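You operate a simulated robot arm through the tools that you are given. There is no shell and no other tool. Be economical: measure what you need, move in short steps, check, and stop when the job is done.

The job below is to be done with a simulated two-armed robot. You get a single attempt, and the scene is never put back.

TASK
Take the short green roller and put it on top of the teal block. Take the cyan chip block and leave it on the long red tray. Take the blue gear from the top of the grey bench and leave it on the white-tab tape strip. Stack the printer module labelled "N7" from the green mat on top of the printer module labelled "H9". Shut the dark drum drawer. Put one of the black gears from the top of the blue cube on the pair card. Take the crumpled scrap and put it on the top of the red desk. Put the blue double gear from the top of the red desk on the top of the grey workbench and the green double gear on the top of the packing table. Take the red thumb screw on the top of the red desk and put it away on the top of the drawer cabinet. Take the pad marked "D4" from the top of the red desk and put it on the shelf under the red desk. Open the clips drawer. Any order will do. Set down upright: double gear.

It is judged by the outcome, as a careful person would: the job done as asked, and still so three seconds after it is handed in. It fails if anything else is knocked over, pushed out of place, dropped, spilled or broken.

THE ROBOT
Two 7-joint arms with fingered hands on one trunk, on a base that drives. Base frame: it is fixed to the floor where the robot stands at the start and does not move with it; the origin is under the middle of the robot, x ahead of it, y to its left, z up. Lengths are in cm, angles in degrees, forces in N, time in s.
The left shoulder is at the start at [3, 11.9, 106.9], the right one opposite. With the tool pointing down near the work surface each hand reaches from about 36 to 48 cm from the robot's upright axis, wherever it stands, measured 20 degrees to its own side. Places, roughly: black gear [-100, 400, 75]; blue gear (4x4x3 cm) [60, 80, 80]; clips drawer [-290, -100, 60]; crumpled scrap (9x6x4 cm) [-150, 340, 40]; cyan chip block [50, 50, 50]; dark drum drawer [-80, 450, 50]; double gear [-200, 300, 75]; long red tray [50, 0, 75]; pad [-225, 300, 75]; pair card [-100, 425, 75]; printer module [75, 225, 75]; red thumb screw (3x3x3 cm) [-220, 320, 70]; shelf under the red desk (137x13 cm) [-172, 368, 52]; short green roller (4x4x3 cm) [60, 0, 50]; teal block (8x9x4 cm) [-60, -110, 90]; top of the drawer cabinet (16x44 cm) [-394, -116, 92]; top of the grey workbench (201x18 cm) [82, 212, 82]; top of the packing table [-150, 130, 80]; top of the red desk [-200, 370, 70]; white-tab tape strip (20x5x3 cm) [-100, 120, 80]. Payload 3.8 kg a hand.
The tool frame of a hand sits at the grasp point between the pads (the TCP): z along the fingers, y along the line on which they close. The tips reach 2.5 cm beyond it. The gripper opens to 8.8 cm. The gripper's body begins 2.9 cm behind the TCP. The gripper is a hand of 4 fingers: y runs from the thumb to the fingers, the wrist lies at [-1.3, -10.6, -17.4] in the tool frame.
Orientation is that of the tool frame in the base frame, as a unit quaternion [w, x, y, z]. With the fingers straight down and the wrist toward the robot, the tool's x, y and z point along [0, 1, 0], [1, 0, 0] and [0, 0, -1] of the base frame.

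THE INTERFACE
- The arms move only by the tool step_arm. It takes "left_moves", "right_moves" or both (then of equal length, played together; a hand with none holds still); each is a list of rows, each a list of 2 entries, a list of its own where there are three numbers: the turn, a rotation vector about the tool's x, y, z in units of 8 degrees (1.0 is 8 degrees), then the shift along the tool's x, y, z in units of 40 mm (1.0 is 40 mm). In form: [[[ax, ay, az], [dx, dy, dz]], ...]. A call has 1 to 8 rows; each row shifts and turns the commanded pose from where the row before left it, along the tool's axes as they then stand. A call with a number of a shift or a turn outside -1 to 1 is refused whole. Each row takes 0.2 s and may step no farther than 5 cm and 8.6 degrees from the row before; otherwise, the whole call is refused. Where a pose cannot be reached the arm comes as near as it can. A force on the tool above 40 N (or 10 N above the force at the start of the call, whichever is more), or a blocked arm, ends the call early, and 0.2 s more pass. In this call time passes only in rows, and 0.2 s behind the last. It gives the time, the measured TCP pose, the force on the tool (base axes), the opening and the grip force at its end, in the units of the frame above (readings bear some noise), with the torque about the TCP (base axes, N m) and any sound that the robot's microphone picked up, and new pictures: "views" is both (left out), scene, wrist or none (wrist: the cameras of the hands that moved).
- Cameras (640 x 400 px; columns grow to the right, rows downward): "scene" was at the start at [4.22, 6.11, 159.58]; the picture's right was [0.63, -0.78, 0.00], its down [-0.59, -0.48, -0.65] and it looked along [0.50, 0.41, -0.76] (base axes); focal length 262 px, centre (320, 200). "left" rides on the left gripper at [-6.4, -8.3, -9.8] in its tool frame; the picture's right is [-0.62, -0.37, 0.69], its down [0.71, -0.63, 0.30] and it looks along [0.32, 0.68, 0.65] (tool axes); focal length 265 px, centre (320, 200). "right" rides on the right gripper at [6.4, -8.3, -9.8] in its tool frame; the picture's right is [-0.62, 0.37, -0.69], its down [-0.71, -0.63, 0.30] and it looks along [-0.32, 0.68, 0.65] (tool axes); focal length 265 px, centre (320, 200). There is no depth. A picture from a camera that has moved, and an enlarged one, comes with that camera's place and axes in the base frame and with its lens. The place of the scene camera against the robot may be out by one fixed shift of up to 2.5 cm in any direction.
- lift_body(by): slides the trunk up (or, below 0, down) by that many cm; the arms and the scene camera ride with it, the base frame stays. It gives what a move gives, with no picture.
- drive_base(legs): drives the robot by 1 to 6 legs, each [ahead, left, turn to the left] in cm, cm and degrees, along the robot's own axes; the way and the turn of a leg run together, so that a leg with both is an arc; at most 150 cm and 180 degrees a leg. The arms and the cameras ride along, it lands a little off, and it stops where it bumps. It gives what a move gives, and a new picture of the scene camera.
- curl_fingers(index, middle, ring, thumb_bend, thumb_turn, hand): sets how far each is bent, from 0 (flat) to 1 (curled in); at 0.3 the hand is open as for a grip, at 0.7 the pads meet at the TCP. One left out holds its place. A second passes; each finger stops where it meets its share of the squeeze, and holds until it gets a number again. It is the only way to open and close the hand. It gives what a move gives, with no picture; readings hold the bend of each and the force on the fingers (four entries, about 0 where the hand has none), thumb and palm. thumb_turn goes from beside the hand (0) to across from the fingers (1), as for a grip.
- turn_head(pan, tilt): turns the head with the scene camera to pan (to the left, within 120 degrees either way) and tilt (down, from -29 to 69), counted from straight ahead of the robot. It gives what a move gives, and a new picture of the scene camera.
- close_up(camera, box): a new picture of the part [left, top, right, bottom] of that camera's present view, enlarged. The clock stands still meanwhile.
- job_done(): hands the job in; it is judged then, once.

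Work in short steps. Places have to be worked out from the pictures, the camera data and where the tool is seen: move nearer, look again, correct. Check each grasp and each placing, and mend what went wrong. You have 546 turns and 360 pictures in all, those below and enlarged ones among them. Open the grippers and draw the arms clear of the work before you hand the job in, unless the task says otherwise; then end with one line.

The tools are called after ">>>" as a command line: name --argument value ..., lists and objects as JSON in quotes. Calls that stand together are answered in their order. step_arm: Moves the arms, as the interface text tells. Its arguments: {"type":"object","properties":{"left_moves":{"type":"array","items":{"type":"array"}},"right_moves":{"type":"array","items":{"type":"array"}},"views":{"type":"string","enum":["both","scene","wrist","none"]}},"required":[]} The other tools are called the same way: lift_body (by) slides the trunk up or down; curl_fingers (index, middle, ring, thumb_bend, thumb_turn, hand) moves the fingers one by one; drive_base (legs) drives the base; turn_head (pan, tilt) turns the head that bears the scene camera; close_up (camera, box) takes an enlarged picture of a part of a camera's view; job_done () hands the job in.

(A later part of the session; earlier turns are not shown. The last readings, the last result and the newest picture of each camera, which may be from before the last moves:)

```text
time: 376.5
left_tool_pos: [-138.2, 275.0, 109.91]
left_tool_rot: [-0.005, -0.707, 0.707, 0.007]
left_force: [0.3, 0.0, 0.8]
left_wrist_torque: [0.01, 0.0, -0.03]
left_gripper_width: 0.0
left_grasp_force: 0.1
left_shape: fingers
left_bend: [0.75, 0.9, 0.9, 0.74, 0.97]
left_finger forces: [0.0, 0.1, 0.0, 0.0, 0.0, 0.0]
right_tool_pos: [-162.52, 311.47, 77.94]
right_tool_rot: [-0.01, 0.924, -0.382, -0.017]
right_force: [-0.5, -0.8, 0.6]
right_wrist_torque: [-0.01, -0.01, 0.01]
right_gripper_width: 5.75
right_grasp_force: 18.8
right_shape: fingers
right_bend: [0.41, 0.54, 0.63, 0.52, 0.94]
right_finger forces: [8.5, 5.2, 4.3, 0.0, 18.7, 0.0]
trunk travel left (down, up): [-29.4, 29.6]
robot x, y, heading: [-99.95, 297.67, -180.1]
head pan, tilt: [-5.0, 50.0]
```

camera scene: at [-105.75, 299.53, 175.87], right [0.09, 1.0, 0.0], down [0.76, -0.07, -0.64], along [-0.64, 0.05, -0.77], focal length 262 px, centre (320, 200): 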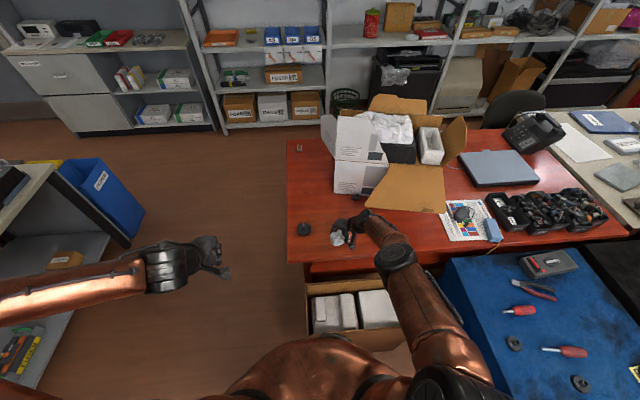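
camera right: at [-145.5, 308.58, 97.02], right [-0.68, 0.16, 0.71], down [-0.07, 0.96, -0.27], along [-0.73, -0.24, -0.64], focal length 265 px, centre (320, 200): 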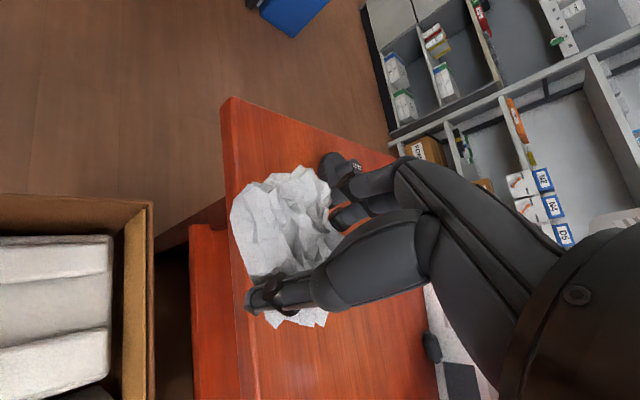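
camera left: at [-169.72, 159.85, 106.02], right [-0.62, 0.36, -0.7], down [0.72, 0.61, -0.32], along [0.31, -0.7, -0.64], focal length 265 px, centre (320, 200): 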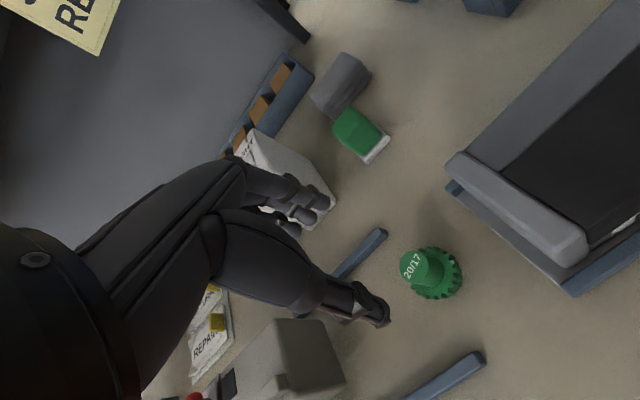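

Still free; continue in small steps.

>>> lift_body --by -0.7

>>> lift_body --by -0.6

```text
time: 377.0
left_tool_pos: [-138.22, 274.98, 109.15]
left_tool_rot: [-0.006, -0.706, 0.708, 0.006]
left_force: [-0.3, -0.1, 0.1]
left_wrist_torque: [0.0, 0.02, 0.02]
left_gripper_width: 0.0
left_grasp_force: 0.0
left_shape: fingers
left_bend: [0.75, 0.9, 0.9, 0.74, 0.97]
left_finger forces: [0.1, 0.0, 0.0, 0.1, 0.0, 0.0]
right_tool_pos: [-162.58, 311.49, 77.16]
right_tool_rot: [-0.01, 0.924, -0.382, -0.017]
right_force: [0.8, -0.3, 0.1]
right_wrist_torque: [-0.03, 0.03, 0.0]
right_gripper_width: 5.74
right_grasp_force: 17.9
right_shape: fingers
right_bend: [0.41, 0.54, 0.63, 0.52, 0.94]
right_finger forces: [8.5, 5.1, 4.2, 0.1, 18.7, 0.1]
trunk travel left (down, up): [-28.7, 30.3]
robot x, y, heading: [-100.0, 297.35, -179.9]
head pan, tilt: [-5.0, 50.0]
```

```text
time: 377.6
left_tool_pos: [-138.11, 274.99, 108.66]
left_tool_rot: [-0.006, -0.706, 0.708, 0.008]
left_force: [0.4, 0.3, -0.1]
left_wrist_torque: [0.03, 0.0, 0.01]
left_gripper_width: 0.03
left_grasp_force: 0.0
left_shape: fingers
left_bend: [0.75, 0.9, 0.9, 0.74, 0.97]
left_finger forces: [0.0, 0.1, 0.0, 0.1, 0.0, 0.1]
right_tool_pos: [-162.62, 311.26, 76.9]
right_tool_rot: [-0.008, 0.924, -0.382, -0.018]
right_force: [0.4, -0.4, 18.0]
right_wrist_torque: [-0.24, 0.4, 0.05]
right_gripper_width: 5.75
right_grasp_force: 29.4
right_shape: fingers
right_bend: [0.41, 0.53, 0.64, 0.52, 0.94]
right_finger forces: [8.3, 25.2, 4.2, 0.1, 20.3, 0.0]
trunk travel left (down, up): [-28.1, 30.9]
robot x, y, heading: [-100.28, 297.68, -180.2]
head pan, tilt: [-5.0, 50.0]
```

Contact. Release and rise.

>>> lift_body --by 0.4

>>> curl_fingers --hand "right" --index 0.28 --middle 0.28 --ring 0.28 --thumb_bend 0.28

>>> lift_body --by 10

>>> close_up --camera "right" --box '[0, 0, 640, 400]'

```text
time: 378.1
left_tool_pos: [-138.24, 275.01, 109.03]
left_tool_rot: [-0.006, -0.706, 0.708, 0.007]
left_force: [0.5, 0.0, -0.3]
left_wrist_torque: [0.02, 0.01, 0.02]
left_gripper_width: 0.0
left_grasp_force: 0.0
left_shape: fingers
left_bend: [0.75, 0.9, 0.9, 0.74, 0.97]
left_finger forces: [0.1, 0.1, 0.0, 0.1, 0.0, 0.0]
right_tool_pos: [-162.48, 311.51, 76.98]
right_tool_rot: [-0.011, 0.924, -0.381, -0.017]
right_force: [-1.2, -1.2, 4.5]
right_wrist_torque: [-0.09, 0.19, 0.0]
right_gripper_width: 5.72
right_grasp_force: 20.8
right_shape: fingers
right_bend: [0.41, 0.53, 0.63, 0.52, 0.94]
right_finger forces: [9.3, 8.9, 4.9, 0.0, 18.9, 0.0]
trunk travel left (down, up): [-28.5, 30.5]
robot x, y, heading: [-99.94, 297.37, -180.0]
head pan, tilt: [-5.0, 50.0]
```

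```text
time: 379.1
left_tool_pos: [-138.34, 275.05, 108.98]
left_tool_rot: [-0.005, -0.706, 0.708, 0.006]
left_force: [0.3, -0.3, -0.2]
left_wrist_torque: [-0.01, -0.01, -0.01]
left_gripper_width: 0.02
left_grasp_force: 0.0
left_shape: fingers
left_bend: [0.75, 0.9, 0.9, 0.74, 0.97]
left_finger forces: [0.1, 0.0, 0.0, 0.0, 0.1, 0.0]
right_tool_pos: [-162.55, 311.44, 76.91]
right_tool_rot: [-0.01, 0.924, -0.382, -0.016]
right_force: [-0.1, 0.0, -0.4]
right_wrist_torque: [0.01, -0.02, 0.06]
right_gripper_width: 8.82
right_grasp_force: 0.0
right_shape: fingers
right_bend: [0.28, 0.28, 0.28, 0.28, 0.97]
right_finger forces: [0.1, 0.0, 0.1, 0.1, 0.1, 0.1]
trunk travel left (down, up): [-28.5, 30.5]
robot x, y, heading: [-99.7, 297.53, -180.3]
head pan, tilt: [-5.0, 50.0]
```

```text
time: 380.4
left_tool_pos: [-138.37, 274.99, 118.96]
left_tool_rot: [-0.006, -0.706, 0.708, 0.008]
left_force: [0.0, 0.6, 0.5]
left_wrist_torque: [-0.01, 0.01, 0.01]
left_gripper_width: 0.0
left_grasp_force: 0.0
left_shape: fingers
left_bend: [0.76, 0.9, 0.9, 0.74, 0.97]
left_finger forces: [0.1, 0.0, 0.0, 0.0, 0.0, 0.0]
right_tool_pos: [-162.56, 311.54, 87.08]
right_tool_rot: [-0.01, 0.924, -0.382, -0.018]
right_force: [-0.6, -0.5, 0.2]
right_wrist_torque: [-0.01, -0.02, -0.05]
right_gripper_width: 8.81
right_grasp_force: 0.1
right_shape: fingers
right_bend: [0.28, 0.28, 0.28, 0.28, 0.97]
right_finger forces: [0.0, 0.0, 0.1, 0.0, 0.0, 0.1]
trunk travel left (down, up): [-38.5, 20.5]
robot x, y, heading: [-100.07, 297.72, -179.9]
head pan, tilt: [-5.0, 50.0]
```

```text
1.00 times, centred on (320, 200) of right (not enlarged: the box is as wide or as high as the picture)
camera zoom: at [-152.01, 312.61, 96.61], right [-0.68, 0.16, 0.71], down [-0.07, 0.96, -0.27], along [-0.73, -0.24, -0.64], focal length 265 px, centre (320, 200)
```

zoom: 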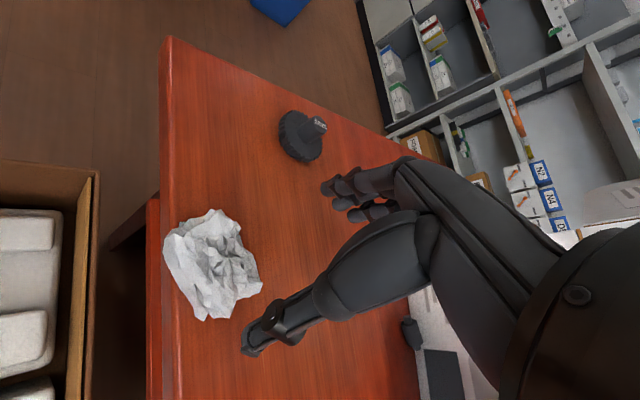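

Scrap is on the desk top. Next the D4 pad: relocate to the desk's south side.

>>> drive_base --legs '[[-6, 52, 0], [0, 0, -90], [0, 135, 0]]'

>>> step_arm --right_moves '[[[0, 0, 0.94], [0, 0, 0]], [[0, 0, 0.94], [0, 0, 0]], [[0, 0, 0.94], [0, 0, 0]], [[0, 0, 0.94], [0, 0, 0]], [[0, 0, 0.94], [0, 0, 0]], [[0, 0, 0.94], [0, 0, 0]]]' --views "none"

>>> step_arm --right_moves '[[[-0.265, 0.707, 0.602], [0, 0, 0]], [[-0.265, 0.707, 0.602], [0, 0, 0]], [[-0.265, 0.707, 0.602], [0, 0, 0]], [[-0.265, 0.707, 0.602], [0, 0, 0]], [[-0.265, 0.707, 0.602], [0, 0, 0]], [[-0.265, 0.707, 0.602], [0, 0, 0]], [[-0.265, 0.707, 0.602], [0, 0, 0]]]' --views "both"

```text
time: 393.8
left_tool_pos: [-252.48, 283.5, 118.99]
left_tool_rot: [0.001, 0.008, 1.0, 0.008]
left_force: [0.1, -0.4, -0.5]
left_wrist_torque: [-0.02, -0.03, -0.04]
left_gripper_width: 0.02
left_grasp_force: 0.1
left_shape: fingers
left_bend: [0.76, 0.9, 0.9, 0.74, 0.97]
left_finger forces: [0.0, 0.0, 0.0, 0.0, 0.0, 0.1]
right_tool_pos: [-215.83, 307.21, 86.98]
right_tool_rot: [0.019, -0.376, 0.926, 0.005]
right_force: [0.4, -0.2, -0.2]
right_wrist_torque: [-0.01, 0.02, -0.01]
right_gripper_width: 8.84
right_grasp_force: 0.0
right_shape: fingers
right_bend: [0.28, 0.28, 0.28, 0.28, 0.97]
right_finger forces: [0.0, 0.1, 0.0, 0.0, 0.0, 0.0]
trunk travel left (down, up): [-38.5, 20.5]
robot x, y, heading: [-230.32, 244.52, 89.3]
head pan, tilt: [-5.0, 50.0]
camera scene: at [-229.66, 251.73, 175.47], right [0.99, -0.1, 0.0], down [-0.08, -0.76, -0.64], along [0.07, 0.64, -0.77], focal length 262 px, centre (320, 200)
```

scene: 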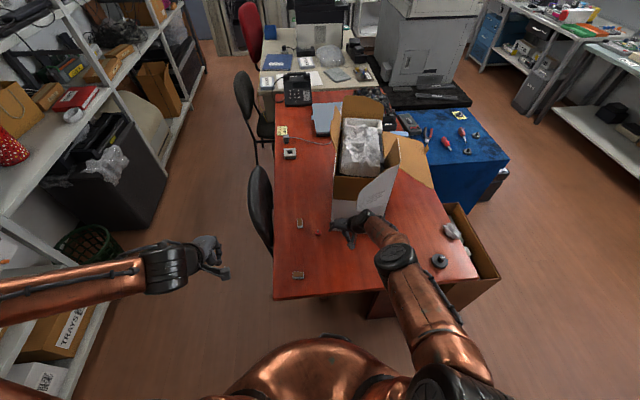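

```text
time: 395.2
left_tool_pos: [-252.6, 283.41, 118.85]
left_tool_rot: [0.001, 0.009, 1.0, 0.009]
left_force: [0.2, -0.2, -0.3]
left_wrist_torque: [0.02, -0.01, -0.02]
left_gripper_width: 0.02
left_grasp_force: 0.1
left_shape: fingers
left_bend: [0.76, 0.9, 0.9, 0.74, 0.97]
left_finger forces: [0.1, 0.0, 0.0, 0.1, 0.1, 0.0]
right_tool_pos: [-215.73, 307.2, 87.15]
right_tool_rot: [0.016, 0.009, 1.0, 0.013]
right_force: [0.6, -0.8, -0.4]
right_wrist_torque: [-0.01, 0.02, -0.01]
right_gripper_width: 8.84
right_grasp_force: 0.0
right_shape: fingers
right_bend: [0.28, 0.28, 0.28, 0.28, 0.97]
right_finger forces: [0.0, 0.0, 0.1, 0.0, 0.0, 0.0]
trunk travel left (down, up): [-38.5, 20.5]
robot x, y, heading: [-230.35, 244.92, 89.1]
head pan, tilt: [-5.0, 50.0]
```

```text
time: 396.8
left_tool_pos: [-252.48, 283.41, 119.1]
left_tool_rot: [0.001, 0.009, 1.0, 0.009]
left_force: [0.4, -0.6, -0.2]
left_wrist_torque: [0.02, 0.01, 0.0]
left_gripper_width: 0.02
left_grasp_force: 0.1
left_shape: fingers
left_bend: [0.76, 0.9, 0.9, 0.74, 0.97]
left_finger forces: [0.0, 0.0, 0.0, 0.0, 0.0, 0.0]
right_tool_pos: [-215.58, 307.12, 86.89]
right_tool_rot: [-0.323, 0.287, 0.891, 0.143]
right_force: [-0.1, -0.2, 0.2]
right_wrist_torque: [0.0, 0.0, 0.01]
right_gripper_width: 8.83
right_grasp_force: 0.0
right_shape: fingers
right_bend: [0.28, 0.28, 0.28, 0.28, 0.97]
right_finger forces: [0.0, 0.0, 0.0, 0.1, 0.0, 0.0]
trunk travel left (down, up): [-38.5, 20.5]
robot x, y, heading: [-230.34, 245.01, 89.0]
head pan, tilt: [-5.0, 50.0]
camera scene: at [-229.62, 251.71, 175.48], right [0.99, -0.1, 0.0], down [-0.08, -0.76, -0.64], along [0.07, 0.64, -0.77], focal length 262 px, centre (320, 200)
camera right: at [-219.96, 298.96, 98.09], right [0.95, -0.27, 0.14], down [-0.08, -0.67, -0.74], along [0.29, 0.7, -0.66], focal length 265 px, centre (320, 200)
```

scene: 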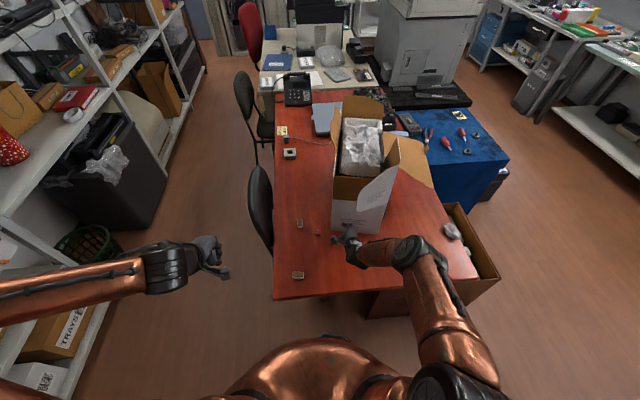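
right: 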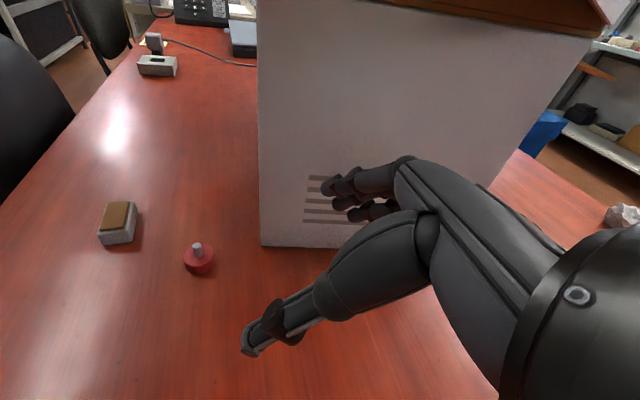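

Zoom to read the pads' marks.

>>> close_up --camera "scene" --box '[265, 205, 345, 290]'

```text
4.71 times, centred on (305, 248) of scene
camera zoom: at [-229.62, 251.71, 175.48], right [0.99, -0.1, 0.0], down [-0.08, -0.76, -0.64], along [0.07, 0.64, -0.77], focal length 1231 px, centre (391, -24)
```

zoom: 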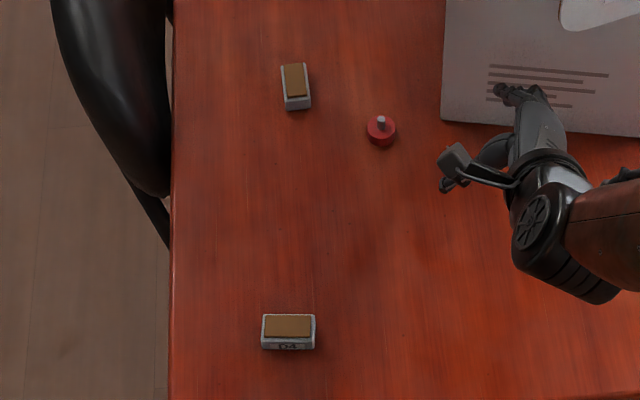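

The near pad is D4 at ≈(−232.9, 298.3). To pinch across its short side with the low posture, I rotate the base to heading ≈125°.

>>> drive_base --legs '[[-8, 0, 0], [0, 0, 36], [-11.4, -19.7, 0]]'

>>> close_up --camera "right" --box '[0, 0, 640, 400]'

```text
time: 400.9
left_tool_pos: [-248.38, 256.9, 119.0]
left_tool_rot: [-0.002, -0.3, 0.954, 0.008]
left_force: [0.5, -0.3, -0.4]
left_wrist_torque: [-0.02, 0.0, 0.01]
left_gripper_width: 0.0
left_grasp_force: 0.0
left_shape: fingers
left_bend: [0.76, 0.9, 0.9, 0.74, 0.97]
left_finger forces: [0.0, 0.1, 0.0, 0.0, 0.0, 0.0]
right_tool_pos: [-232.43, 297.68, 87.15]
right_tool_rot: [-0.35, -0.004, 0.936, 0.036]
right_force: [0.2, -0.4, 0.7]
right_wrist_torque: [0.03, 0.01, 0.0]
right_gripper_width: 8.83
right_grasp_force: 0.1
right_shape: fingers
right_bend: [0.28, 0.28, 0.28, 0.28, 0.97]
right_finger forces: [0.0, 0.0, 0.0, 0.0, 0.0, 0.1]
trunk travel left (down, up): [-38.5, 20.5]
robot x, y, heading: [-208.06, 238.64, 125.0]
head pan, tilt: [-5.0, 50.0]
camera scene: at [-210.47, 244.67, 175.48], right [0.87, 0.5, 0.0], down [0.38, -0.66, -0.64], along [-0.32, 0.56, -0.77], focal length 262 px, centre (320, 200)
```

scene: 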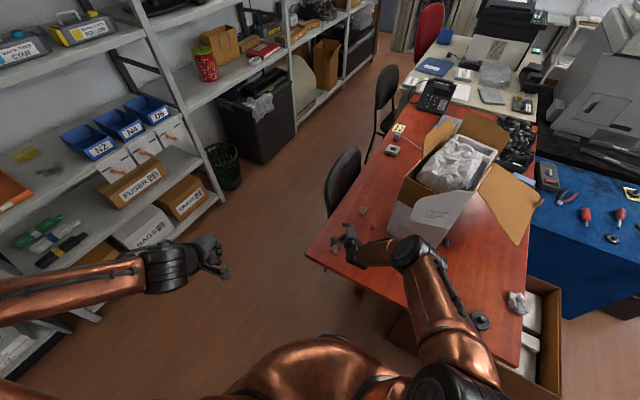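

```text
1.00 times, centred on (320, 200) of right (not enlarged: the box is as wide or as high as the picture)
camera zoom: at [-231.11, 288.53, 98.07], right [0.93, 0.34, 0.14], down [0.33, -0.59, -0.74], along [-0.17, 0.73, -0.66], focal length 265 px, centre (320, 200)
```

zoom: 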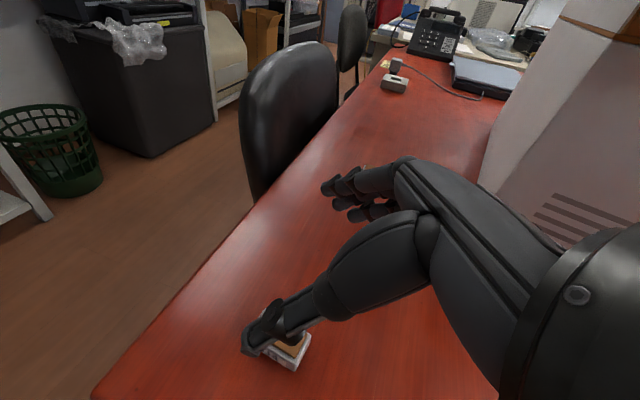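

Pad at ≈(−233.4, 295.9). Adjust and lower with the trunk.

>>> curl_fingers --hand "right" --index 0.38 --middle 0.38 --ring 0.38 --thumb_bend 0.38

>>> step_arm --right_moves '[[[0, 0, 0], [-0.1, -0.5, -0.13]]]' --views "none"

>>> lift_body --by -7

>>> close_up --camera "right" --box '[160, 100, 480, 400]'

```text
time: 401.9
left_tool_pos: [-248.46, 256.75, 118.95]
left_tool_rot: [-0.002, -0.301, 0.954, 0.009]
left_force: [0.1, 0.3, 1.2]
left_wrist_torque: [-0.01, -0.01, 0.02]
left_gripper_width: 0.02
left_grasp_force: 0.1
left_shape: fingers
left_bend: [0.76, 0.9, 0.9, 0.74, 0.97]
left_finger forces: [0.1, 0.0, 0.0, 0.0, 0.0, 0.0]
right_tool_pos: [-232.45, 297.44, 86.94]
right_tool_rot: [-0.35, -0.004, 0.936, 0.035]
right_force: [0.3, -0.2, 0.0]
right_wrist_torque: [-0.02, -0.01, 0.01]
right_gripper_width: 6.86
right_grasp_force: 0.1
right_shape: fingers
right_bend: [0.38, 0.38, 0.38, 0.38, 0.97]
right_finger forces: [0.0, 0.0, 0.0, 0.0, 0.0, 0.1]
trunk travel left (down, up): [-38.5, 20.5]
robot x, y, heading: [-207.87, 238.81, 125.2]
head pan, tilt: [-5.0, 50.0]
```

```text
time: 402.3
left_tool_pos: [-248.41, 256.88, 119.06]
left_tool_rot: [-0.002, -0.3, 0.954, 0.009]
left_force: [-0.5, 0.8, -0.2]
left_wrist_torque: [0.01, -0.02, 0.0]
left_gripper_width: 0.0
left_grasp_force: 0.1
left_shape: fingers
left_bend: [0.76, 0.9, 0.9, 0.74, 0.97]
left_finger forces: [0.0, 0.0, 0.1, 0.1, 0.1, 0.0]
right_tool_pos: [-231.89, 295.56, 86.85]
right_tool_rot: [-0.35, -0.004, 0.936, 0.035]
right_force: [0.0, 1.0, 0.1]
right_wrist_torque: [0.02, -0.03, 0.01]
right_gripper_width: 6.83
right_grasp_force: 0.1
right_shape: fingers
right_bend: [0.38, 0.38, 0.38, 0.38, 0.97]
right_finger forces: [0.0, 0.1, 0.0, 0.1, 0.0, 0.0]
trunk travel left (down, up): [-38.5, 20.5]
robot x, y, heading: [-207.94, 238.45, 124.9]
head pan, tilt: [-5.0, 50.0]
```

```text
time: 403.4
left_tool_pos: [-248.43, 256.87, 112.07]
left_tool_rot: [-0.002, -0.3, 0.954, 0.008]
left_force: [0.2, -0.4, -0.4]
left_wrist_torque: [0.01, 0.0, -0.01]
left_gripper_width: 0.03
left_grasp_force: 0.2
left_shape: fingers
left_bend: [0.76, 0.9, 0.9, 0.74, 0.97]
left_finger forces: [0.0, 0.0, 0.1, 0.0, 0.0, 0.0]
right_tool_pos: [-231.9, 295.68, 80.0]
right_tool_rot: [-0.351, -0.004, 0.936, 0.036]
right_force: [-1.3, 0.3, -0.3]
right_wrist_torque: [0.03, -0.02, 0.0]
right_gripper_width: 6.84
right_grasp_force: 0.0
right_shape: fingers
right_bend: [0.38, 0.38, 0.38, 0.38, 0.97]
right_finger forces: [0.0, 0.0, 0.1, 0.0, 0.1, 0.0]
trunk travel left (down, up): [-31.5, 27.5]
robot x, y, heading: [-208.05, 238.33, 125.2]
head pan, tilt: [-5.0, 50.0]
```

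```text
1.33 times, centred on (320, 250) of right
camera zoom: at [-230.49, 286.52, 91.04], right [0.93, 0.34, 0.14], down [0.33, -0.59, -0.74], along [-0.17, 0.73, -0.66], focal length 354 px, centre (320, 133)
```

zoom: 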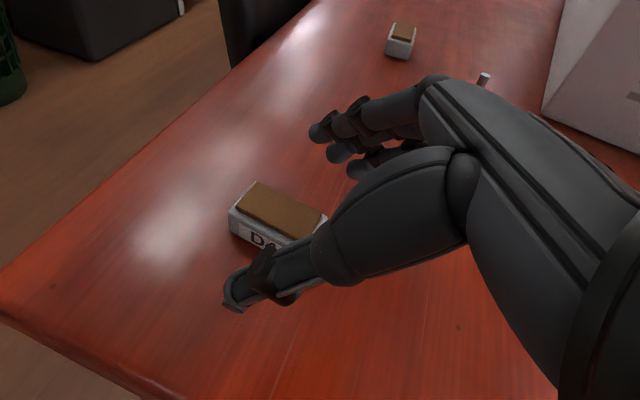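

Well aligned. Fine adjust and lower to the desk.

>>> step_arm --right_moves '[[[0, 0, 0], [0.11, 0.15, 0.1]]]' --views "none"

>>> lift_body --by -1.6

>>> lift_body --by -0.7

```text
time: 403.8
left_tool_pos: [-248.42, 256.74, 111.93]
left_tool_rot: [-0.002, -0.3, 0.954, 0.008]
left_force: [-0.1, -0.3, -0.1]
left_wrist_torque: [0.01, 0.02, 0.02]
left_gripper_width: 0.0
left_grasp_force: 0.1
left_shape: fingers
left_bend: [0.76, 0.9, 0.9, 0.74, 0.97]
left_finger forces: [0.1, 0.1, 0.0, 0.0, 0.0, 0.0]
right_tool_pos: [-232.36, 296.2, 79.9]
right_tool_rot: [-0.349, -0.004, 0.936, 0.036]
right_force: [0.3, -0.4, -0.7]
right_wrist_torque: [-0.01, 0.03, 0.01]
right_gripper_width: 6.82
right_grasp_force: 0.0
right_shape: fingers
right_bend: [0.38, 0.38, 0.38, 0.38, 0.97]
right_finger forces: [0.0, 0.0, 0.0, 0.0, 0.1, 0.0]
trunk travel left (down, up): [-31.5, 27.5]
robot x, y, heading: [-208.54, 238.61, 125.2]
head pan, tilt: [-5.0, 50.0]
```

```text
time: 404.4
left_tool_pos: [-248.32, 256.77, 110.3]
left_tool_rot: [-0.002, -0.3, 0.954, 0.008]
left_force: [1.2, -0.3, -0.5]
left_wrist_torque: [0.03, 0.03, 0.04]
left_gripper_width: 0.0
left_grasp_force: 0.0
left_shape: fingers
left_bend: [0.76, 0.9, 0.9, 0.74, 0.97]
left_finger forces: [0.1, 0.0, 0.0, 0.1, 0.0, 0.1]
right_tool_pos: [-232.32, 296.16, 78.35]
right_tool_rot: [-0.351, -0.004, 0.936, 0.035]
right_force: [-0.1, -0.2, -0.1]
right_wrist_torque: [0.0, 0.01, -0.01]
right_gripper_width: 6.85
right_grasp_force: 0.1
right_shape: fingers
right_bend: [0.38, 0.38, 0.38, 0.38, 0.97]
right_finger forces: [0.0, 0.0, 0.0, 0.0, 0.1, 0.0]
trunk travel left (down, up): [-29.9, 29.1]
robot x, y, heading: [-207.88, 238.37, 125.1]
head pan, tilt: [-5.0, 50.0]
```

```text
time: 405.0
left_tool_pos: [-248.52, 256.88, 109.74]
left_tool_rot: [-0.002, -0.3, 0.954, 0.009]
left_force: [-0.9, -0.7, -0.5]
left_wrist_torque: [0.01, -0.01, 0.0]
left_gripper_width: 0.02
left_grasp_force: 0.0
left_shape: fingers
left_bend: [0.76, 0.9, 0.9, 0.74, 0.97]
left_finger forces: [0.0, 0.0, 0.1, 0.0, 0.1, 0.0]
right_tool_pos: [-232.35, 296.18, 77.66]
right_tool_rot: [-0.351, -0.004, 0.936, 0.035]
right_force: [-0.4, 0.3, 0.2]
right_wrist_torque: [0.02, 0.0, -0.01]
right_gripper_width: 6.84
right_grasp_force: 0.1
right_shape: fingers
right_bend: [0.38, 0.38, 0.38, 0.38, 0.97]
right_finger forces: [0.1, 0.0, 0.1, 0.0, 0.0, 0.0]
trunk travel left (down, up): [-29.2, 29.8]
robot x, y, heading: [-208.07, 238.58, 125.1]
head pan, tilt: [-5.0, 50.0]
```

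Lower a little more until the ring finger touches, then close.

>>> lift_body --by -0.5

>>> curl_fingers --hand "right" --index 0.72 --middle 0.72 --ring 0.72 --thumb_bend 0.72

>>> lift_body --by 4

>>> close_up --camera "right" --box '[160, 100, 480, 400]'

```text
time: 405.5
left_tool_pos: [-248.38, 256.93, 109.16]
left_tool_rot: [-0.002, -0.3, 0.954, 0.008]
left_force: [-0.5, 0.0, 0.0]
left_wrist_torque: [-0.04, 0.03, 0.03]
left_gripper_width: 0.0
left_grasp_force: 0.1
left_shape: fingers
left_bend: [0.76, 0.9, 0.9, 0.74, 0.97]
left_finger forces: [0.0, 0.0, 0.0, 0.1, 0.0, 0.0]
right_tool_pos: [-232.37, 296.29, 77.2]
right_tool_rot: [-0.351, -0.005, 0.936, 0.036]
right_force: [1.1, -0.4, 2.0]
right_wrist_torque: [0.11, -0.01, -0.01]
right_gripper_width: 6.84
right_grasp_force: 1.2
right_shape: fingers
right_bend: [0.38, 0.38, 0.38, 0.38, 0.97]
right_finger forces: [0.1, 0.0, 2.4, 0.0, 0.0, 0.1]
trunk travel left (down, up): [-28.7, 30.3]
robot x, y, heading: [-208.47, 237.93, 125.0]
head pan, tilt: [-5.0, 50.0]
```

```text
time: 406.5
left_tool_pos: [-248.39, 256.75, 109.3]
left_tool_rot: [-0.002, -0.301, 0.954, 0.009]
left_force: [0.5, 0.5, 1.1]
left_wrist_torque: [-0.01, 0.0, 0.03]
left_gripper_width: 0.02
left_grasp_force: 0.1
left_shape: fingers
left_bend: [0.76, 0.9, 0.9, 0.74, 0.97]
left_finger forces: [0.1, 0.0, 0.0, 0.0, 0.0, 0.1]
right_tool_pos: [-232.26, 296.26, 77.21]
right_tool_rot: [-0.351, -0.005, 0.936, 0.037]
right_force: [0.2, 0.9, 8.0]
right_wrist_torque: [0.01, 0.14, 0.01]
right_gripper_width: 1.35
right_grasp_force: 11.7
right_shape: fingers
right_bend: [0.71, 0.67, 0.72, 0.62, 0.94]
right_finger forces: [8.0, 3.5, 0.7, 0.0, 10.7, 0.0]
trunk travel left (down, up): [-28.7, 30.3]
robot x, y, heading: [-207.75, 238.46, 125.1]
head pan, tilt: [-5.0, 50.0]
```

```text
time: 407.3
left_tool_pos: [-248.56, 256.85, 113.15]
left_tool_rot: [-0.002, -0.3, 0.954, 0.007]
left_force: [-0.6, 0.4, -0.3]
left_wrist_torque: [-0.02, 0.02, -0.01]
left_gripper_width: 0.02
left_grasp_force: 0.1
left_shape: fingers
left_bend: [0.76, 0.9, 0.9, 0.74, 0.97]
left_finger forces: [0.1, 0.1, 0.0, 0.1, 0.1, 0.0]
right_tool_pos: [-232.27, 296.16, 81.17]
right_tool_rot: [-0.35, -0.004, 0.936, 0.036]
right_force: [-0.3, -0.7, 0.3]
right_wrist_torque: [0.01, 0.01, -0.03]
right_gripper_width: 1.3
right_grasp_force: 9.0
right_shape: fingers
right_bend: [0.71, 0.67, 0.72, 0.62, 0.94]
right_finger forces: [4.5, 3.6, 0.9, 0.1, 9.7, 0.0]
trunk travel left (down, up): [-32.7, 26.3]
robot x, y, heading: [-208.13, 238.48, 125.3]
head pan, tilt: [-5.0, 50.0]
```

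```text
1.33 times, centred on (320, 250) of right
camera zoom: at [-231.02, 287.14, 92.18], right [0.93, 0.34, 0.14], down [0.33, -0.59, -0.74], along [-0.17, 0.73, -0.66], focal length 354 px, centre (320, 133)
```

zoom: 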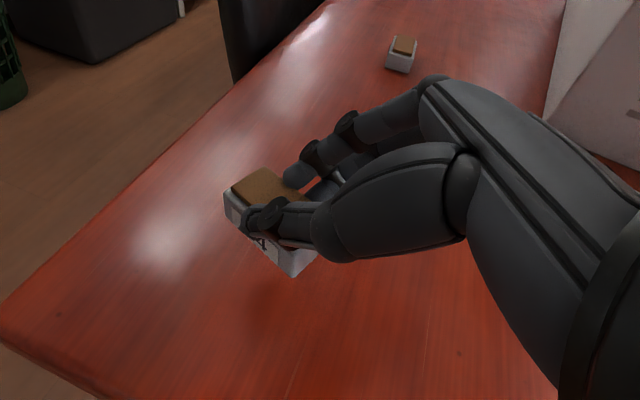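

D4 pad is held (slightly rotated). Now go around to the aisle side of the desk.

>>> drive_base --legs '[[-22, 0, 0], [0, 0, 55], [-110, 0, 0]]'

>>> drive_base --legs '[[0, -95, 0]]'

```text
time: 416.7
left_tool_pos: [-123.67, 198.45, 113.16]
left_tool_rot: [-0.006, -0.701, 0.713, 0.007]
left_force: [0.0, -0.1, 0.4]
left_wrist_torque: [0.0, 0.0, 0.0]
left_gripper_width: 0.0
left_grasp_force: 0.1
left_shape: fingers
left_bend: [0.76, 0.9, 0.9, 0.74, 0.97]
left_finger forces: [0.0, 0.0, 0.0, 0.1, 0.0, 0.1]
right_tool_pos: [-146.09, 234.42, 81.22]
right_tool_rot: [-0.328, -0.429, 0.832, -0.127]
right_force: [1.0, -0.3, 0.3]
right_wrist_torque: [0.0, -0.01, 0.03]
right_gripper_width: 1.26
right_grasp_force: 9.1
right_shape: fingers
right_bend: [0.71, 0.67, 0.72, 0.62, 0.94]
right_finger forces: [4.1, 3.7, 0.9, 0.0, 9.6, 0.0]
trunk travel left (down, up): [-32.7, 26.3]
robot x, y, heading: [-84.96, 220.29, 179.1]
head pan, tilt: [-5.0, 50.0]
camera scene: at [-90.54, 222.2, 169.68], right [0.1, 0.99, 0.0], down [0.76, -0.08, -0.64], along [-0.64, 0.07, -0.77], focal length 262 px, centre (320, 200)
```

scene: 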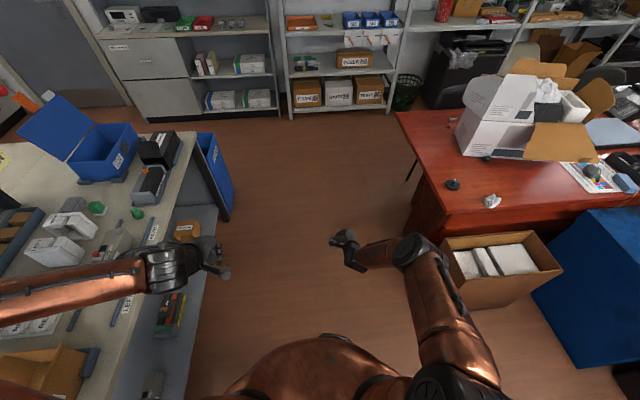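

```text
time: 421.7
left_tool_pos: [-122.78, 292.56, 113.21]
left_tool_rot: [0.005, 0.708, -0.707, -0.006]
left_force: [-0.5, 0.6, -0.1]
left_wrist_torque: [-0.01, -0.03, -0.01]
left_gripper_width: 0.01
left_grasp_force: 0.0
left_shape: fingers
left_bend: [0.76, 0.9, 0.9, 0.74, 0.97]
left_finger forces: [0.1, 0.0, 0.0, 0.0, 0.1, 0.1]
right_tool_pos: [-146.04, 328.26, 81.18]
right_tool_rot: [-0.327, -0.437, 0.827, -0.131]
right_force: [-0.5, 0.2, -0.2]
right_wrist_torque: [-0.01, -0.01, 0.01]
right_gripper_width: 1.29
right_grasp_force: 9.3
right_shape: fingers
right_bend: [0.71, 0.67, 0.72, 0.62, 0.94]
right_finger forces: [4.3, 3.6, 0.9, 0.1, 9.4, 0.1]
trunk travel left (down, up): [-32.7, 26.3]
robot x, y, heading: [-84.57, 315.44, -179.7]
head pan, tilt: [-5.0, 50.0]
camera scene: at [-90.14, 317.19, 169.67], right [0.08, 1.0, 0.0], down [0.76, -0.06, -0.64], along [-0.64, 0.05, -0.77], focal length 262 px, centre (320, 200)
```

scene: 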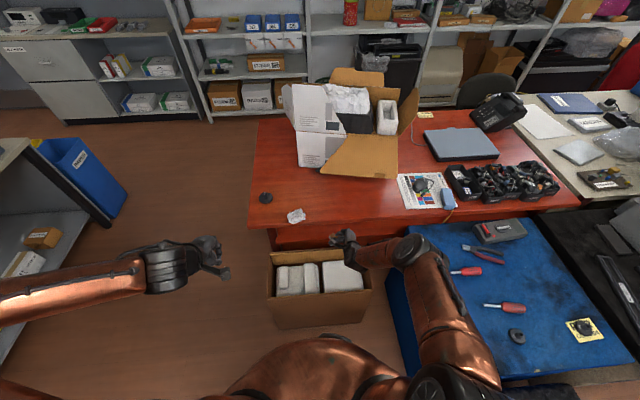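

Lower the trunk so the hand is just above box height and look at the shelf.

>>> lift_body --by -21

>>> close_up --camera "right" --box '[0, 0, 640, 400]'

```text
time: 423.9
left_tool_pos: [-122.79, 292.76, 92.25]
left_tool_rot: [0.006, 0.708, -0.706, -0.006]
left_force: [0.2, -0.3, 0.1]
left_wrist_torque: [-0.01, -0.03, -0.03]
left_gripper_width: 0.0
left_grasp_force: 0.1
left_shape: fingers
left_bend: [0.76, 0.9, 0.9, 0.74, 0.97]
left_finger forces: [0.0, 0.1, 0.1, 0.1, 0.0, 0.1]
right_tool_pos: [-145.9, 328.25, 60.14]
right_tool_rot: [-0.326, -0.437, 0.828, -0.13]
right_force: [-0.7, 0.8, -0.7]
right_wrist_torque: [-0.01, 0.0, 0.02]
right_gripper_width: 1.27
right_grasp_force: 9.1
right_shape: fingers
right_bend: [0.71, 0.67, 0.72, 0.62, 0.94]
right_finger forces: [4.0, 3.8, 0.9, 0.0, 9.6, 0.1]
trunk travel left (down, up): [-11.7, 47.3]
robot x, y, heading: [-84.93, 315.11, -179.8]
head pan, tilt: [-5.0, 50.0]
```

```text
1.00 times, centred on (320, 200) of right (not enlarged: the box is as wide or as high as the picture)
camera zoom: at [-137.71, 324.37, 71.23], right [0.25, 0.96, 0.14], down [0.67, -0.06, -0.74], along [-0.7, 0.28, -0.66], focal length 265 px, centre (320, 200)
```

zoom: 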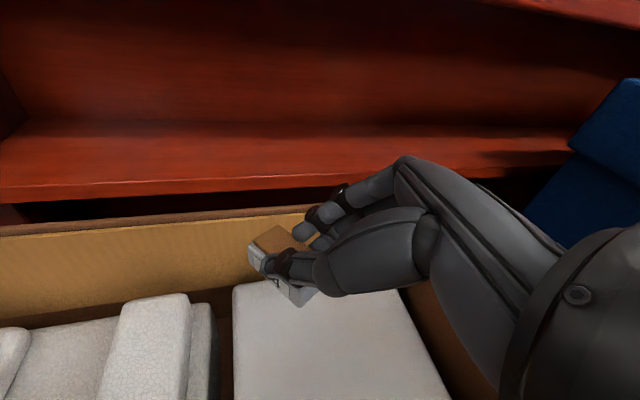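

Shelf spans x≈−160…−172 at z≈52. Lower 1.5, drive 13 cm forward.

>>> lift_body --by -1.5

>>> drive_base --legs '[[13, 0, 0]]'

>>> close_up --camera "right" --box '[0, 0, 640, 400]'

```text
time: 424.6
left_tool_pos: [-122.89, 292.69, 90.7]
left_tool_rot: [0.005, 0.707, -0.707, -0.007]
left_force: [-0.2, 0.1, -0.6]
left_wrist_torque: [0.0, -0.01, 0.02]
left_gripper_width: 0.0
left_grasp_force: 0.2
left_shape: fingers
left_bend: [0.76, 0.9, 0.9, 0.74, 0.97]
left_finger forces: [0.0, 0.0, 0.0, 0.0, 0.1, 0.0]
right_tool_pos: [-145.92, 328.33, 58.64]
right_tool_rot: [-0.326, -0.437, 0.828, -0.13]
right_force: [-0.1, -0.4, 0.2]
right_wrist_torque: [0.02, 0.01, -0.01]
right_gripper_width: 1.3
right_grasp_force: 9.4
right_shape: fingers
right_bend: [0.71, 0.67, 0.72, 0.62, 0.94]
right_finger forces: [4.1, 3.7, 0.9, 0.1, 9.6, 0.0]
trunk travel left (down, up): [-10.2, 48.8]
robot x, y, heading: [-84.56, 315.45, -179.9]
head pan, tilt: [-5.0, 50.0]
```

```text
time: 425.9
left_tool_pos: [-135.97, 292.59, 90.71]
left_tool_rot: [0.005, 0.708, -0.706, -0.006]
left_force: [-0.2, 0.4, 0.3]
left_wrist_torque: [0.03, -0.04, 0.02]
left_gripper_width: 0.02
left_grasp_force: 0.1
left_shape: fingers
left_bend: [0.76, 0.9, 0.9, 0.74, 0.97]
left_finger forces: [0.0, 0.1, 0.0, 0.1, 0.0, 0.1]
right_tool_pos: [-159.06, 328.07, 58.52]
right_tool_rot: [-0.326, -0.438, 0.827, -0.132]
right_force: [-0.1, -0.6, -0.8]
right_wrist_torque: [-0.04, 0.03, 0.01]
right_gripper_width: 1.26
right_grasp_force: 8.8
right_shape: fingers
right_bend: [0.71, 0.67, 0.72, 0.62, 0.94]
right_finger forces: [4.1, 3.7, 0.9, 0.1, 9.6, 0.0]
trunk travel left (down, up): [-10.2, 48.8]
robot x, y, heading: [-97.83, 315.22, -179.5]
head pan, tilt: [-5.0, 50.0]
camera scene: at [-103.45, 317.05, 147.17], right [0.08, 1.0, 0.0], down [0.76, -0.06, -0.64], along [-0.64, 0.05, -0.77], focal length 262 px, centre (320, 200)
```

scene: 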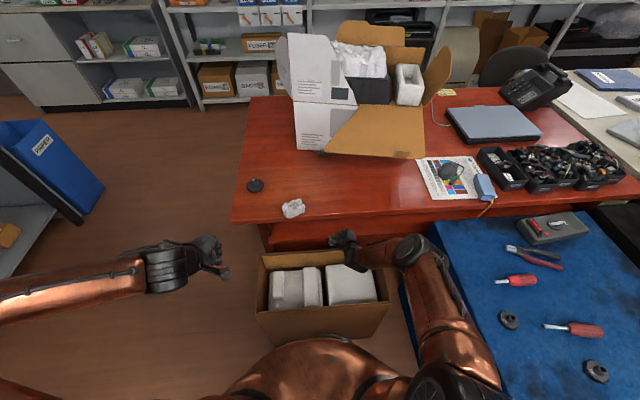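

```text
1.00 times, centred on (320, 200) of right (not enlarged: the box is as wide or as high as the picture)
camera zoom: at [-150.94, 324.19, 69.63], right [0.25, 0.96, 0.14], down [0.67, -0.06, -0.74], along [-0.7, 0.28, -0.66], focal length 265 px, centre (320, 200)
```

zoom: 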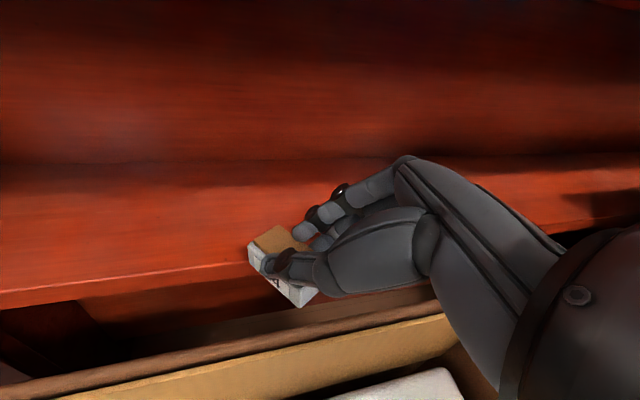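

Shelf is nominally centred x≈−172, so I need ~12 cm more reach. I back out, shift height from trunk to arm (lower shoulder), and return.

>>> drive_base --legs '[[-13, 0, 0]]'

>>> step_arm --right_moves '[[[0, 0, 0], [0.69, 0.06, -0.72]], [[0, 0, 0], [0.69, 0.06, -0.72]], [[0, 0, 0], [0.39, 0.81, 0.44]], [[0, 0, 0], [0.39, 0.81, 0.44]]]' --views "none"

>>> lift_body --by -8.5

```text
time: 427.1
left_tool_pos: [-122.87, 292.55, 90.89]
left_tool_rot: [0.005, 0.708, -0.706, -0.006]
left_force: [-0.2, 0.5, -0.4]
left_wrist_torque: [-0.01, 0.03, 0.0]
left_gripper_width: 0.0
left_grasp_force: 0.1
left_shape: fingers
left_bend: [0.76, 0.9, 0.9, 0.74, 0.97]
left_finger forces: [0.1, 0.0, 0.0, 0.0, 0.2, 0.0]
right_tool_pos: [-146.1, 328.32, 58.76]
right_tool_rot: [-0.328, -0.438, 0.827, -0.13]
right_force: [-0.3, 0.4, -0.4]
right_wrist_torque: [0.04, -0.01, -0.02]
right_gripper_width: 1.25
right_grasp_force: 9.6
right_shape: fingers
right_bend: [0.71, 0.67, 0.72, 0.62, 0.94]
right_finger forces: [4.2, 3.6, 1.0, 0.0, 9.5, 0.0]
trunk travel left (down, up): [-10.2, 48.8]
robot x, y, heading: [-84.72, 315.51, -179.9]
head pan, tilt: [-5.0, 50.0]
camera scene: at [-90.05, 317.14, 147.18], right [0.08, 1.0, 0.0], down [0.76, -0.06, -0.64], along [-0.64, 0.05, -0.77], focal length 262 px, centre (320, 200)
```

scene: 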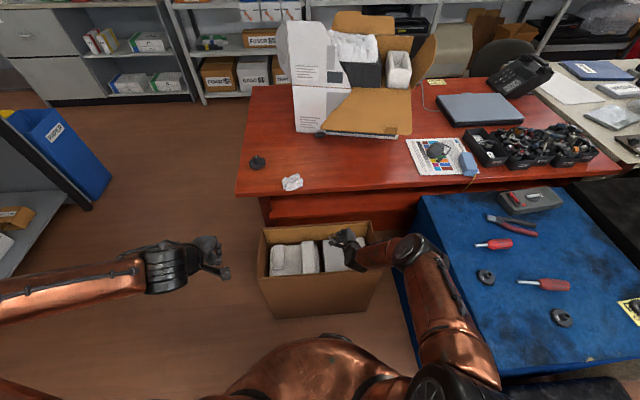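

```text
time: 428.1
left_tool_pos: [-122.91, 292.6, 90.61]
left_tool_rot: [0.005, 0.708, -0.706, -0.006]
left_force: [-0.2, -0.8, 0.5]
left_wrist_torque: [-0.03, -0.01, 0.0]
left_gripper_width: 0.0
left_grasp_force: 0.0
left_shape: fingers
left_bend: [0.76, 0.9, 0.9, 0.74, 0.97]
left_finger forces: [0.0, 0.0, 0.0, 0.1, 0.1, 0.0]
right_tool_pos: [-154.33, 327.92, 66.56]
right_tool_rot: [-0.327, -0.437, 0.828, -0.131]
right_force: [0.3, 1.4, -0.1]
right_wrist_torque: [0.0, -0.01, 0.02]
right_gripper_width: 1.2
right_grasp_force: 8.8
right_shape: fingers
right_bend: [0.71, 0.67, 0.72, 0.62, 0.94]
right_finger forces: [3.6, 3.8, 0.9, 0.0, 9.3, 0.0]
trunk travel left (down, up): [-10.2, 48.8]
robot x, y, heading: [-84.69, 315.43, -179.9]
head pan, tilt: [-5.0, 50.0]
```

```text
time: 429.3
left_tool_pos: [-122.9, 292.55, 82.09]
left_tool_rot: [0.006, 0.708, -0.707, -0.007]
left_force: [0.1, -0.9, 0.0]
left_wrist_torque: [0.0, -0.02, 0.01]
left_gripper_width: 0.0
left_grasp_force: 0.1
left_shape: fingers
left_bend: [0.76, 0.9, 0.9, 0.74, 0.97]
left_finger forces: [0.0, 0.1, 0.1, 0.1, 0.0, 0.0]
right_tool_pos: [-154.38, 328.0, 58.02]
right_tool_rot: [-0.327, -0.438, 0.828, -0.131]
right_force: [-0.3, 0.1, 0.0]
right_wrist_torque: [0.03, 0.0, -0.02]
right_gripper_width: 1.21
right_grasp_force: 8.2
right_shape: fingers
right_bend: [0.71, 0.67, 0.72, 0.62, 0.94]
right_finger forces: [3.6, 3.7, 0.9, 0.1, 9.4, 0.0]
trunk travel left (down, up): [-1.7, 57.3]
robot x, y, heading: [-84.84, 315.46, -179.3]
head pan, tilt: [-5.0, 50.0]
```

Drive in 14 cm and check.

>>> drive_base --legs '[[14, 0, 0]]'

>>> close_up --camera "right" --box '[0, 0, 640, 400]'

```text
time: 430.7
left_tool_pos: [-136.77, 292.53, 82.25]
left_tool_rot: [0.006, 0.708, -0.706, -0.007]
left_force: [0.3, 0.1, 0.6]
left_wrist_torque: [-0.02, -0.02, 0.0]
left_gripper_width: 0.0
left_grasp_force: 0.1
left_shape: fingers
left_bend: [0.76, 0.9, 0.9, 0.74, 0.97]
left_finger forces: [0.0, 0.0, 0.1, 0.0, 0.0, 0.0]
right_tool_pos: [-168.11, 327.81, 57.85]
right_tool_rot: [-0.324, -0.44, 0.827, -0.132]
right_force: [19.1, 2.9, -9.9]
right_wrist_torque: [0.05, 3.39, 1.14]
right_gripper_width: 1.18
right_grasp_force: 8.6
right_shape: fingers
right_bend: [0.71, 0.67, 0.72, 0.62, 0.94]
right_finger forces: [3.2, 4.0, 0.9, 0.0, 9.0, 0.0]
trunk travel left (down, up): [-1.7, 57.3]
robot x, y, heading: [-98.74, 315.25, -179.9]
head pan, tilt: [-5.0, 50.0]
camera scene: at [-104.13, 317.11, 138.67], right [0.08, 1.0, 0.0], down [0.76, -0.06, -0.64], along [-0.64, 0.05, -0.77], focal length 262 px, centre (320, 200)
```

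scene: 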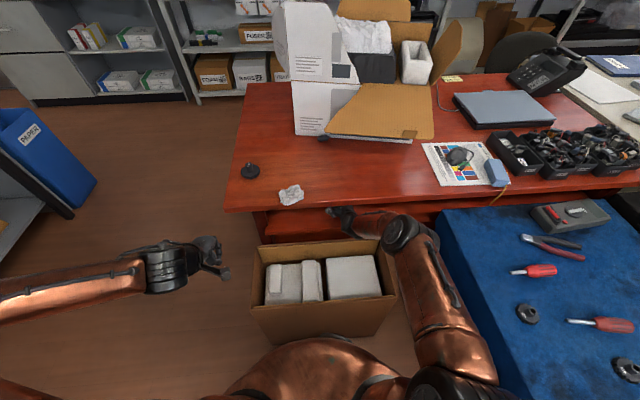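

```text
1.00 times, centred on (320, 200) of right (not enlarged: the box is as wide or as high as the picture)
camera zoom: at [-159.92, 323.85, 68.91], right [0.24, 0.96, 0.14], down [0.67, -0.06, -0.74], along [-0.7, 0.28, -0.66], focal length 265 px, centre (320, 200)
```

zoom: 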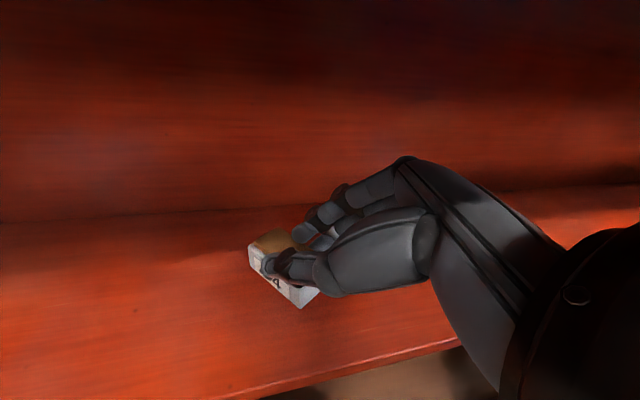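

The pad is above the shelf; the hand's back lightly presses the desk edge. Lower the arm.

>>> step_arm --right_moves '[[[0, 0, 0], [-0.2, -0.04, 0.17]], [[0, 0, 0], [-0.2, -0.02, 0.18]]]' --views "wrist"

```text
time: 431.3
left_tool_pos: [-136.85, 292.49, 82.19]
left_tool_rot: [0.006, 0.708, -0.706, -0.007]
left_force: [1.7, 0.0, -0.7]
left_wrist_torque: [0.02, 0.0, 0.05]
left_gripper_width: 0.01
left_grasp_force: 0.1
left_shape: fingers
left_bend: [0.76, 0.9, 0.9, 0.74, 0.97]
left_finger forces: [0.1, 0.0, 0.1, 0.0, 0.0, 0.0]
right_tool_pos: [-168.07, 327.91, 55.63]
right_tool_rot: [-0.324, -0.439, 0.828, -0.131]
right_force: [-0.1, 0.4, -0.4]
right_wrist_torque: [0.01, -0.02, 0.01]
right_gripper_width: 0.5
right_grasp_force: 8.0
right_shape: fingers
right_bend: [0.72, 0.71, 0.72, 0.65, 0.95]
right_finger forces: [2.0, 5.0, 0.1, 0.0, 9.3, 0.0]
trunk travel left (down, up): [-1.7, 57.3]
robot x, y, heading: [-98.34, 314.94, -179.5]
head pan, tilt: [-5.0, 50.0]
camera right: at [-159.77, 323.94, 66.73], right [0.24, 0.96, 0.14], down [0.67, -0.06, -0.74], along [-0.7, 0.28, -0.66], focal length 265 px, centre (320, 200)
```

right: 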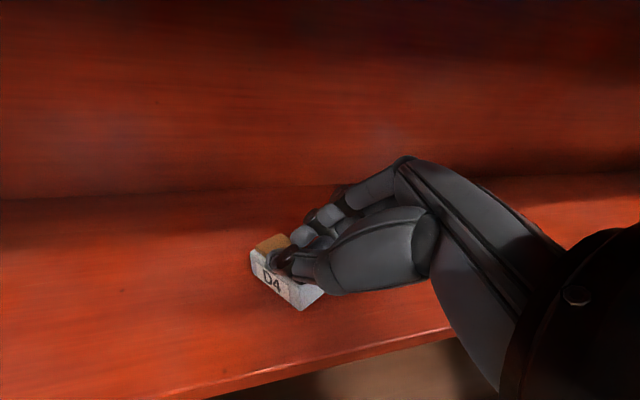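

The pad seems to have met the shelf. Lower slightly more and release.

>>> step_arm --right_moves '[[[0, 0, 0], [-0.1, -0.01, 0.1]]]' --views "none"

>>> curl_fingers --hand "right" --index 0.45 --middle 0.45 --ring 0.6 --thumb_bend 0.45

>>> close_up --camera "right" --box '[0, 0, 640, 400]'

```text
time: 431.7
left_tool_pos: [-136.87, 292.53, 82.16]
left_tool_rot: [0.005, 0.708, -0.706, -0.006]
left_force: [-0.2, 0.1, -0.1]
left_wrist_torque: [-0.01, 0.04, 0.0]
left_gripper_width: 0.0
left_grasp_force: 0.0
left_shape: fingers
left_bend: [0.76, 0.9, 0.9, 0.74, 0.97]
left_finger forces: [0.0, 0.1, 0.0, 0.0, 0.1, 0.0]
right_tool_pos: [-167.94, 327.89, 55.11]
right_tool_rot: [-0.324, -0.439, 0.828, -0.13]
right_force: [-0.1, -0.1, 3.0]
right_wrist_torque: [-0.04, 0.02, 0.03]
right_gripper_width: 0.55
right_grasp_force: 8.0
right_shape: fingers
right_bend: [0.72, 0.71, 0.72, 0.64, 0.95]
right_finger forces: [5.0, 3.7, 0.3, 0.0, 7.1, 0.1]
trunk travel left (down, up): [-1.7, 57.3]
robot x, y, heading: [-98.69, 315.29, -179.7]
head pan, tilt: [-5.0, 50.0]
```

```text
time: 432.7
left_tool_pos: [-136.85, 292.52, 82.22]
left_tool_rot: [0.006, 0.709, -0.705, -0.006]
left_force: [1.0, 0.2, 0.1]
left_wrist_torque: [-0.04, -0.02, -0.05]
left_gripper_width: 0.0
left_grasp_force: 0.1
left_shape: fingers
left_bend: [0.76, 0.9, 0.9, 0.74, 0.97]
left_finger forces: [0.0, 0.0, 0.0, 0.1, 0.0, 0.0]
right_tool_pos: [-167.87, 327.9, 55.11]
right_tool_rot: [-0.324, -0.44, 0.827, -0.131]
right_force: [-0.6, 0.5, 0.4]
right_wrist_torque: [-0.03, 0.02, 0.01]
right_gripper_width: 5.2
right_grasp_force: 0.1
right_shape: fingers
right_bend: [0.45, 0.45, 0.6, 0.45, 0.97]
right_finger forces: [0.0, 0.0, 0.0, 0.0, 0.0, 0.1]
trunk travel left (down, up): [-1.7, 57.3]
robot x, y, heading: [-98.92, 315.44, -179.6]
head pan, tilt: [-5.0, 50.0]
```

```text
1.00 times, centred on (320, 200) of right (not enlarged: the box is as wide or as high as the picture)
camera zoom: at [-159.69, 324.02, 66.14], right [0.24, 0.96, 0.14], down [0.67, -0.06, -0.74], along [-0.7, 0.28, -0.66], focal length 265 px, centre (320, 200)
```

zoom: 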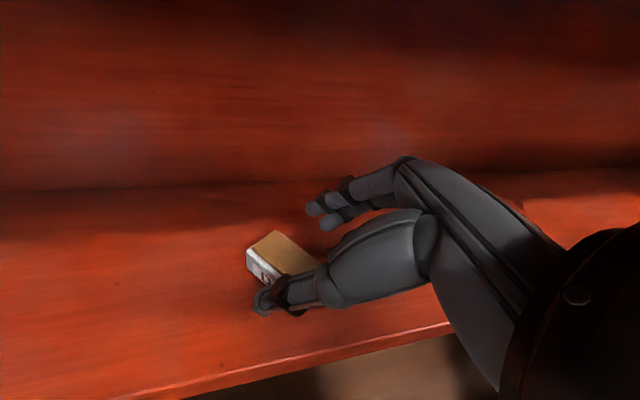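

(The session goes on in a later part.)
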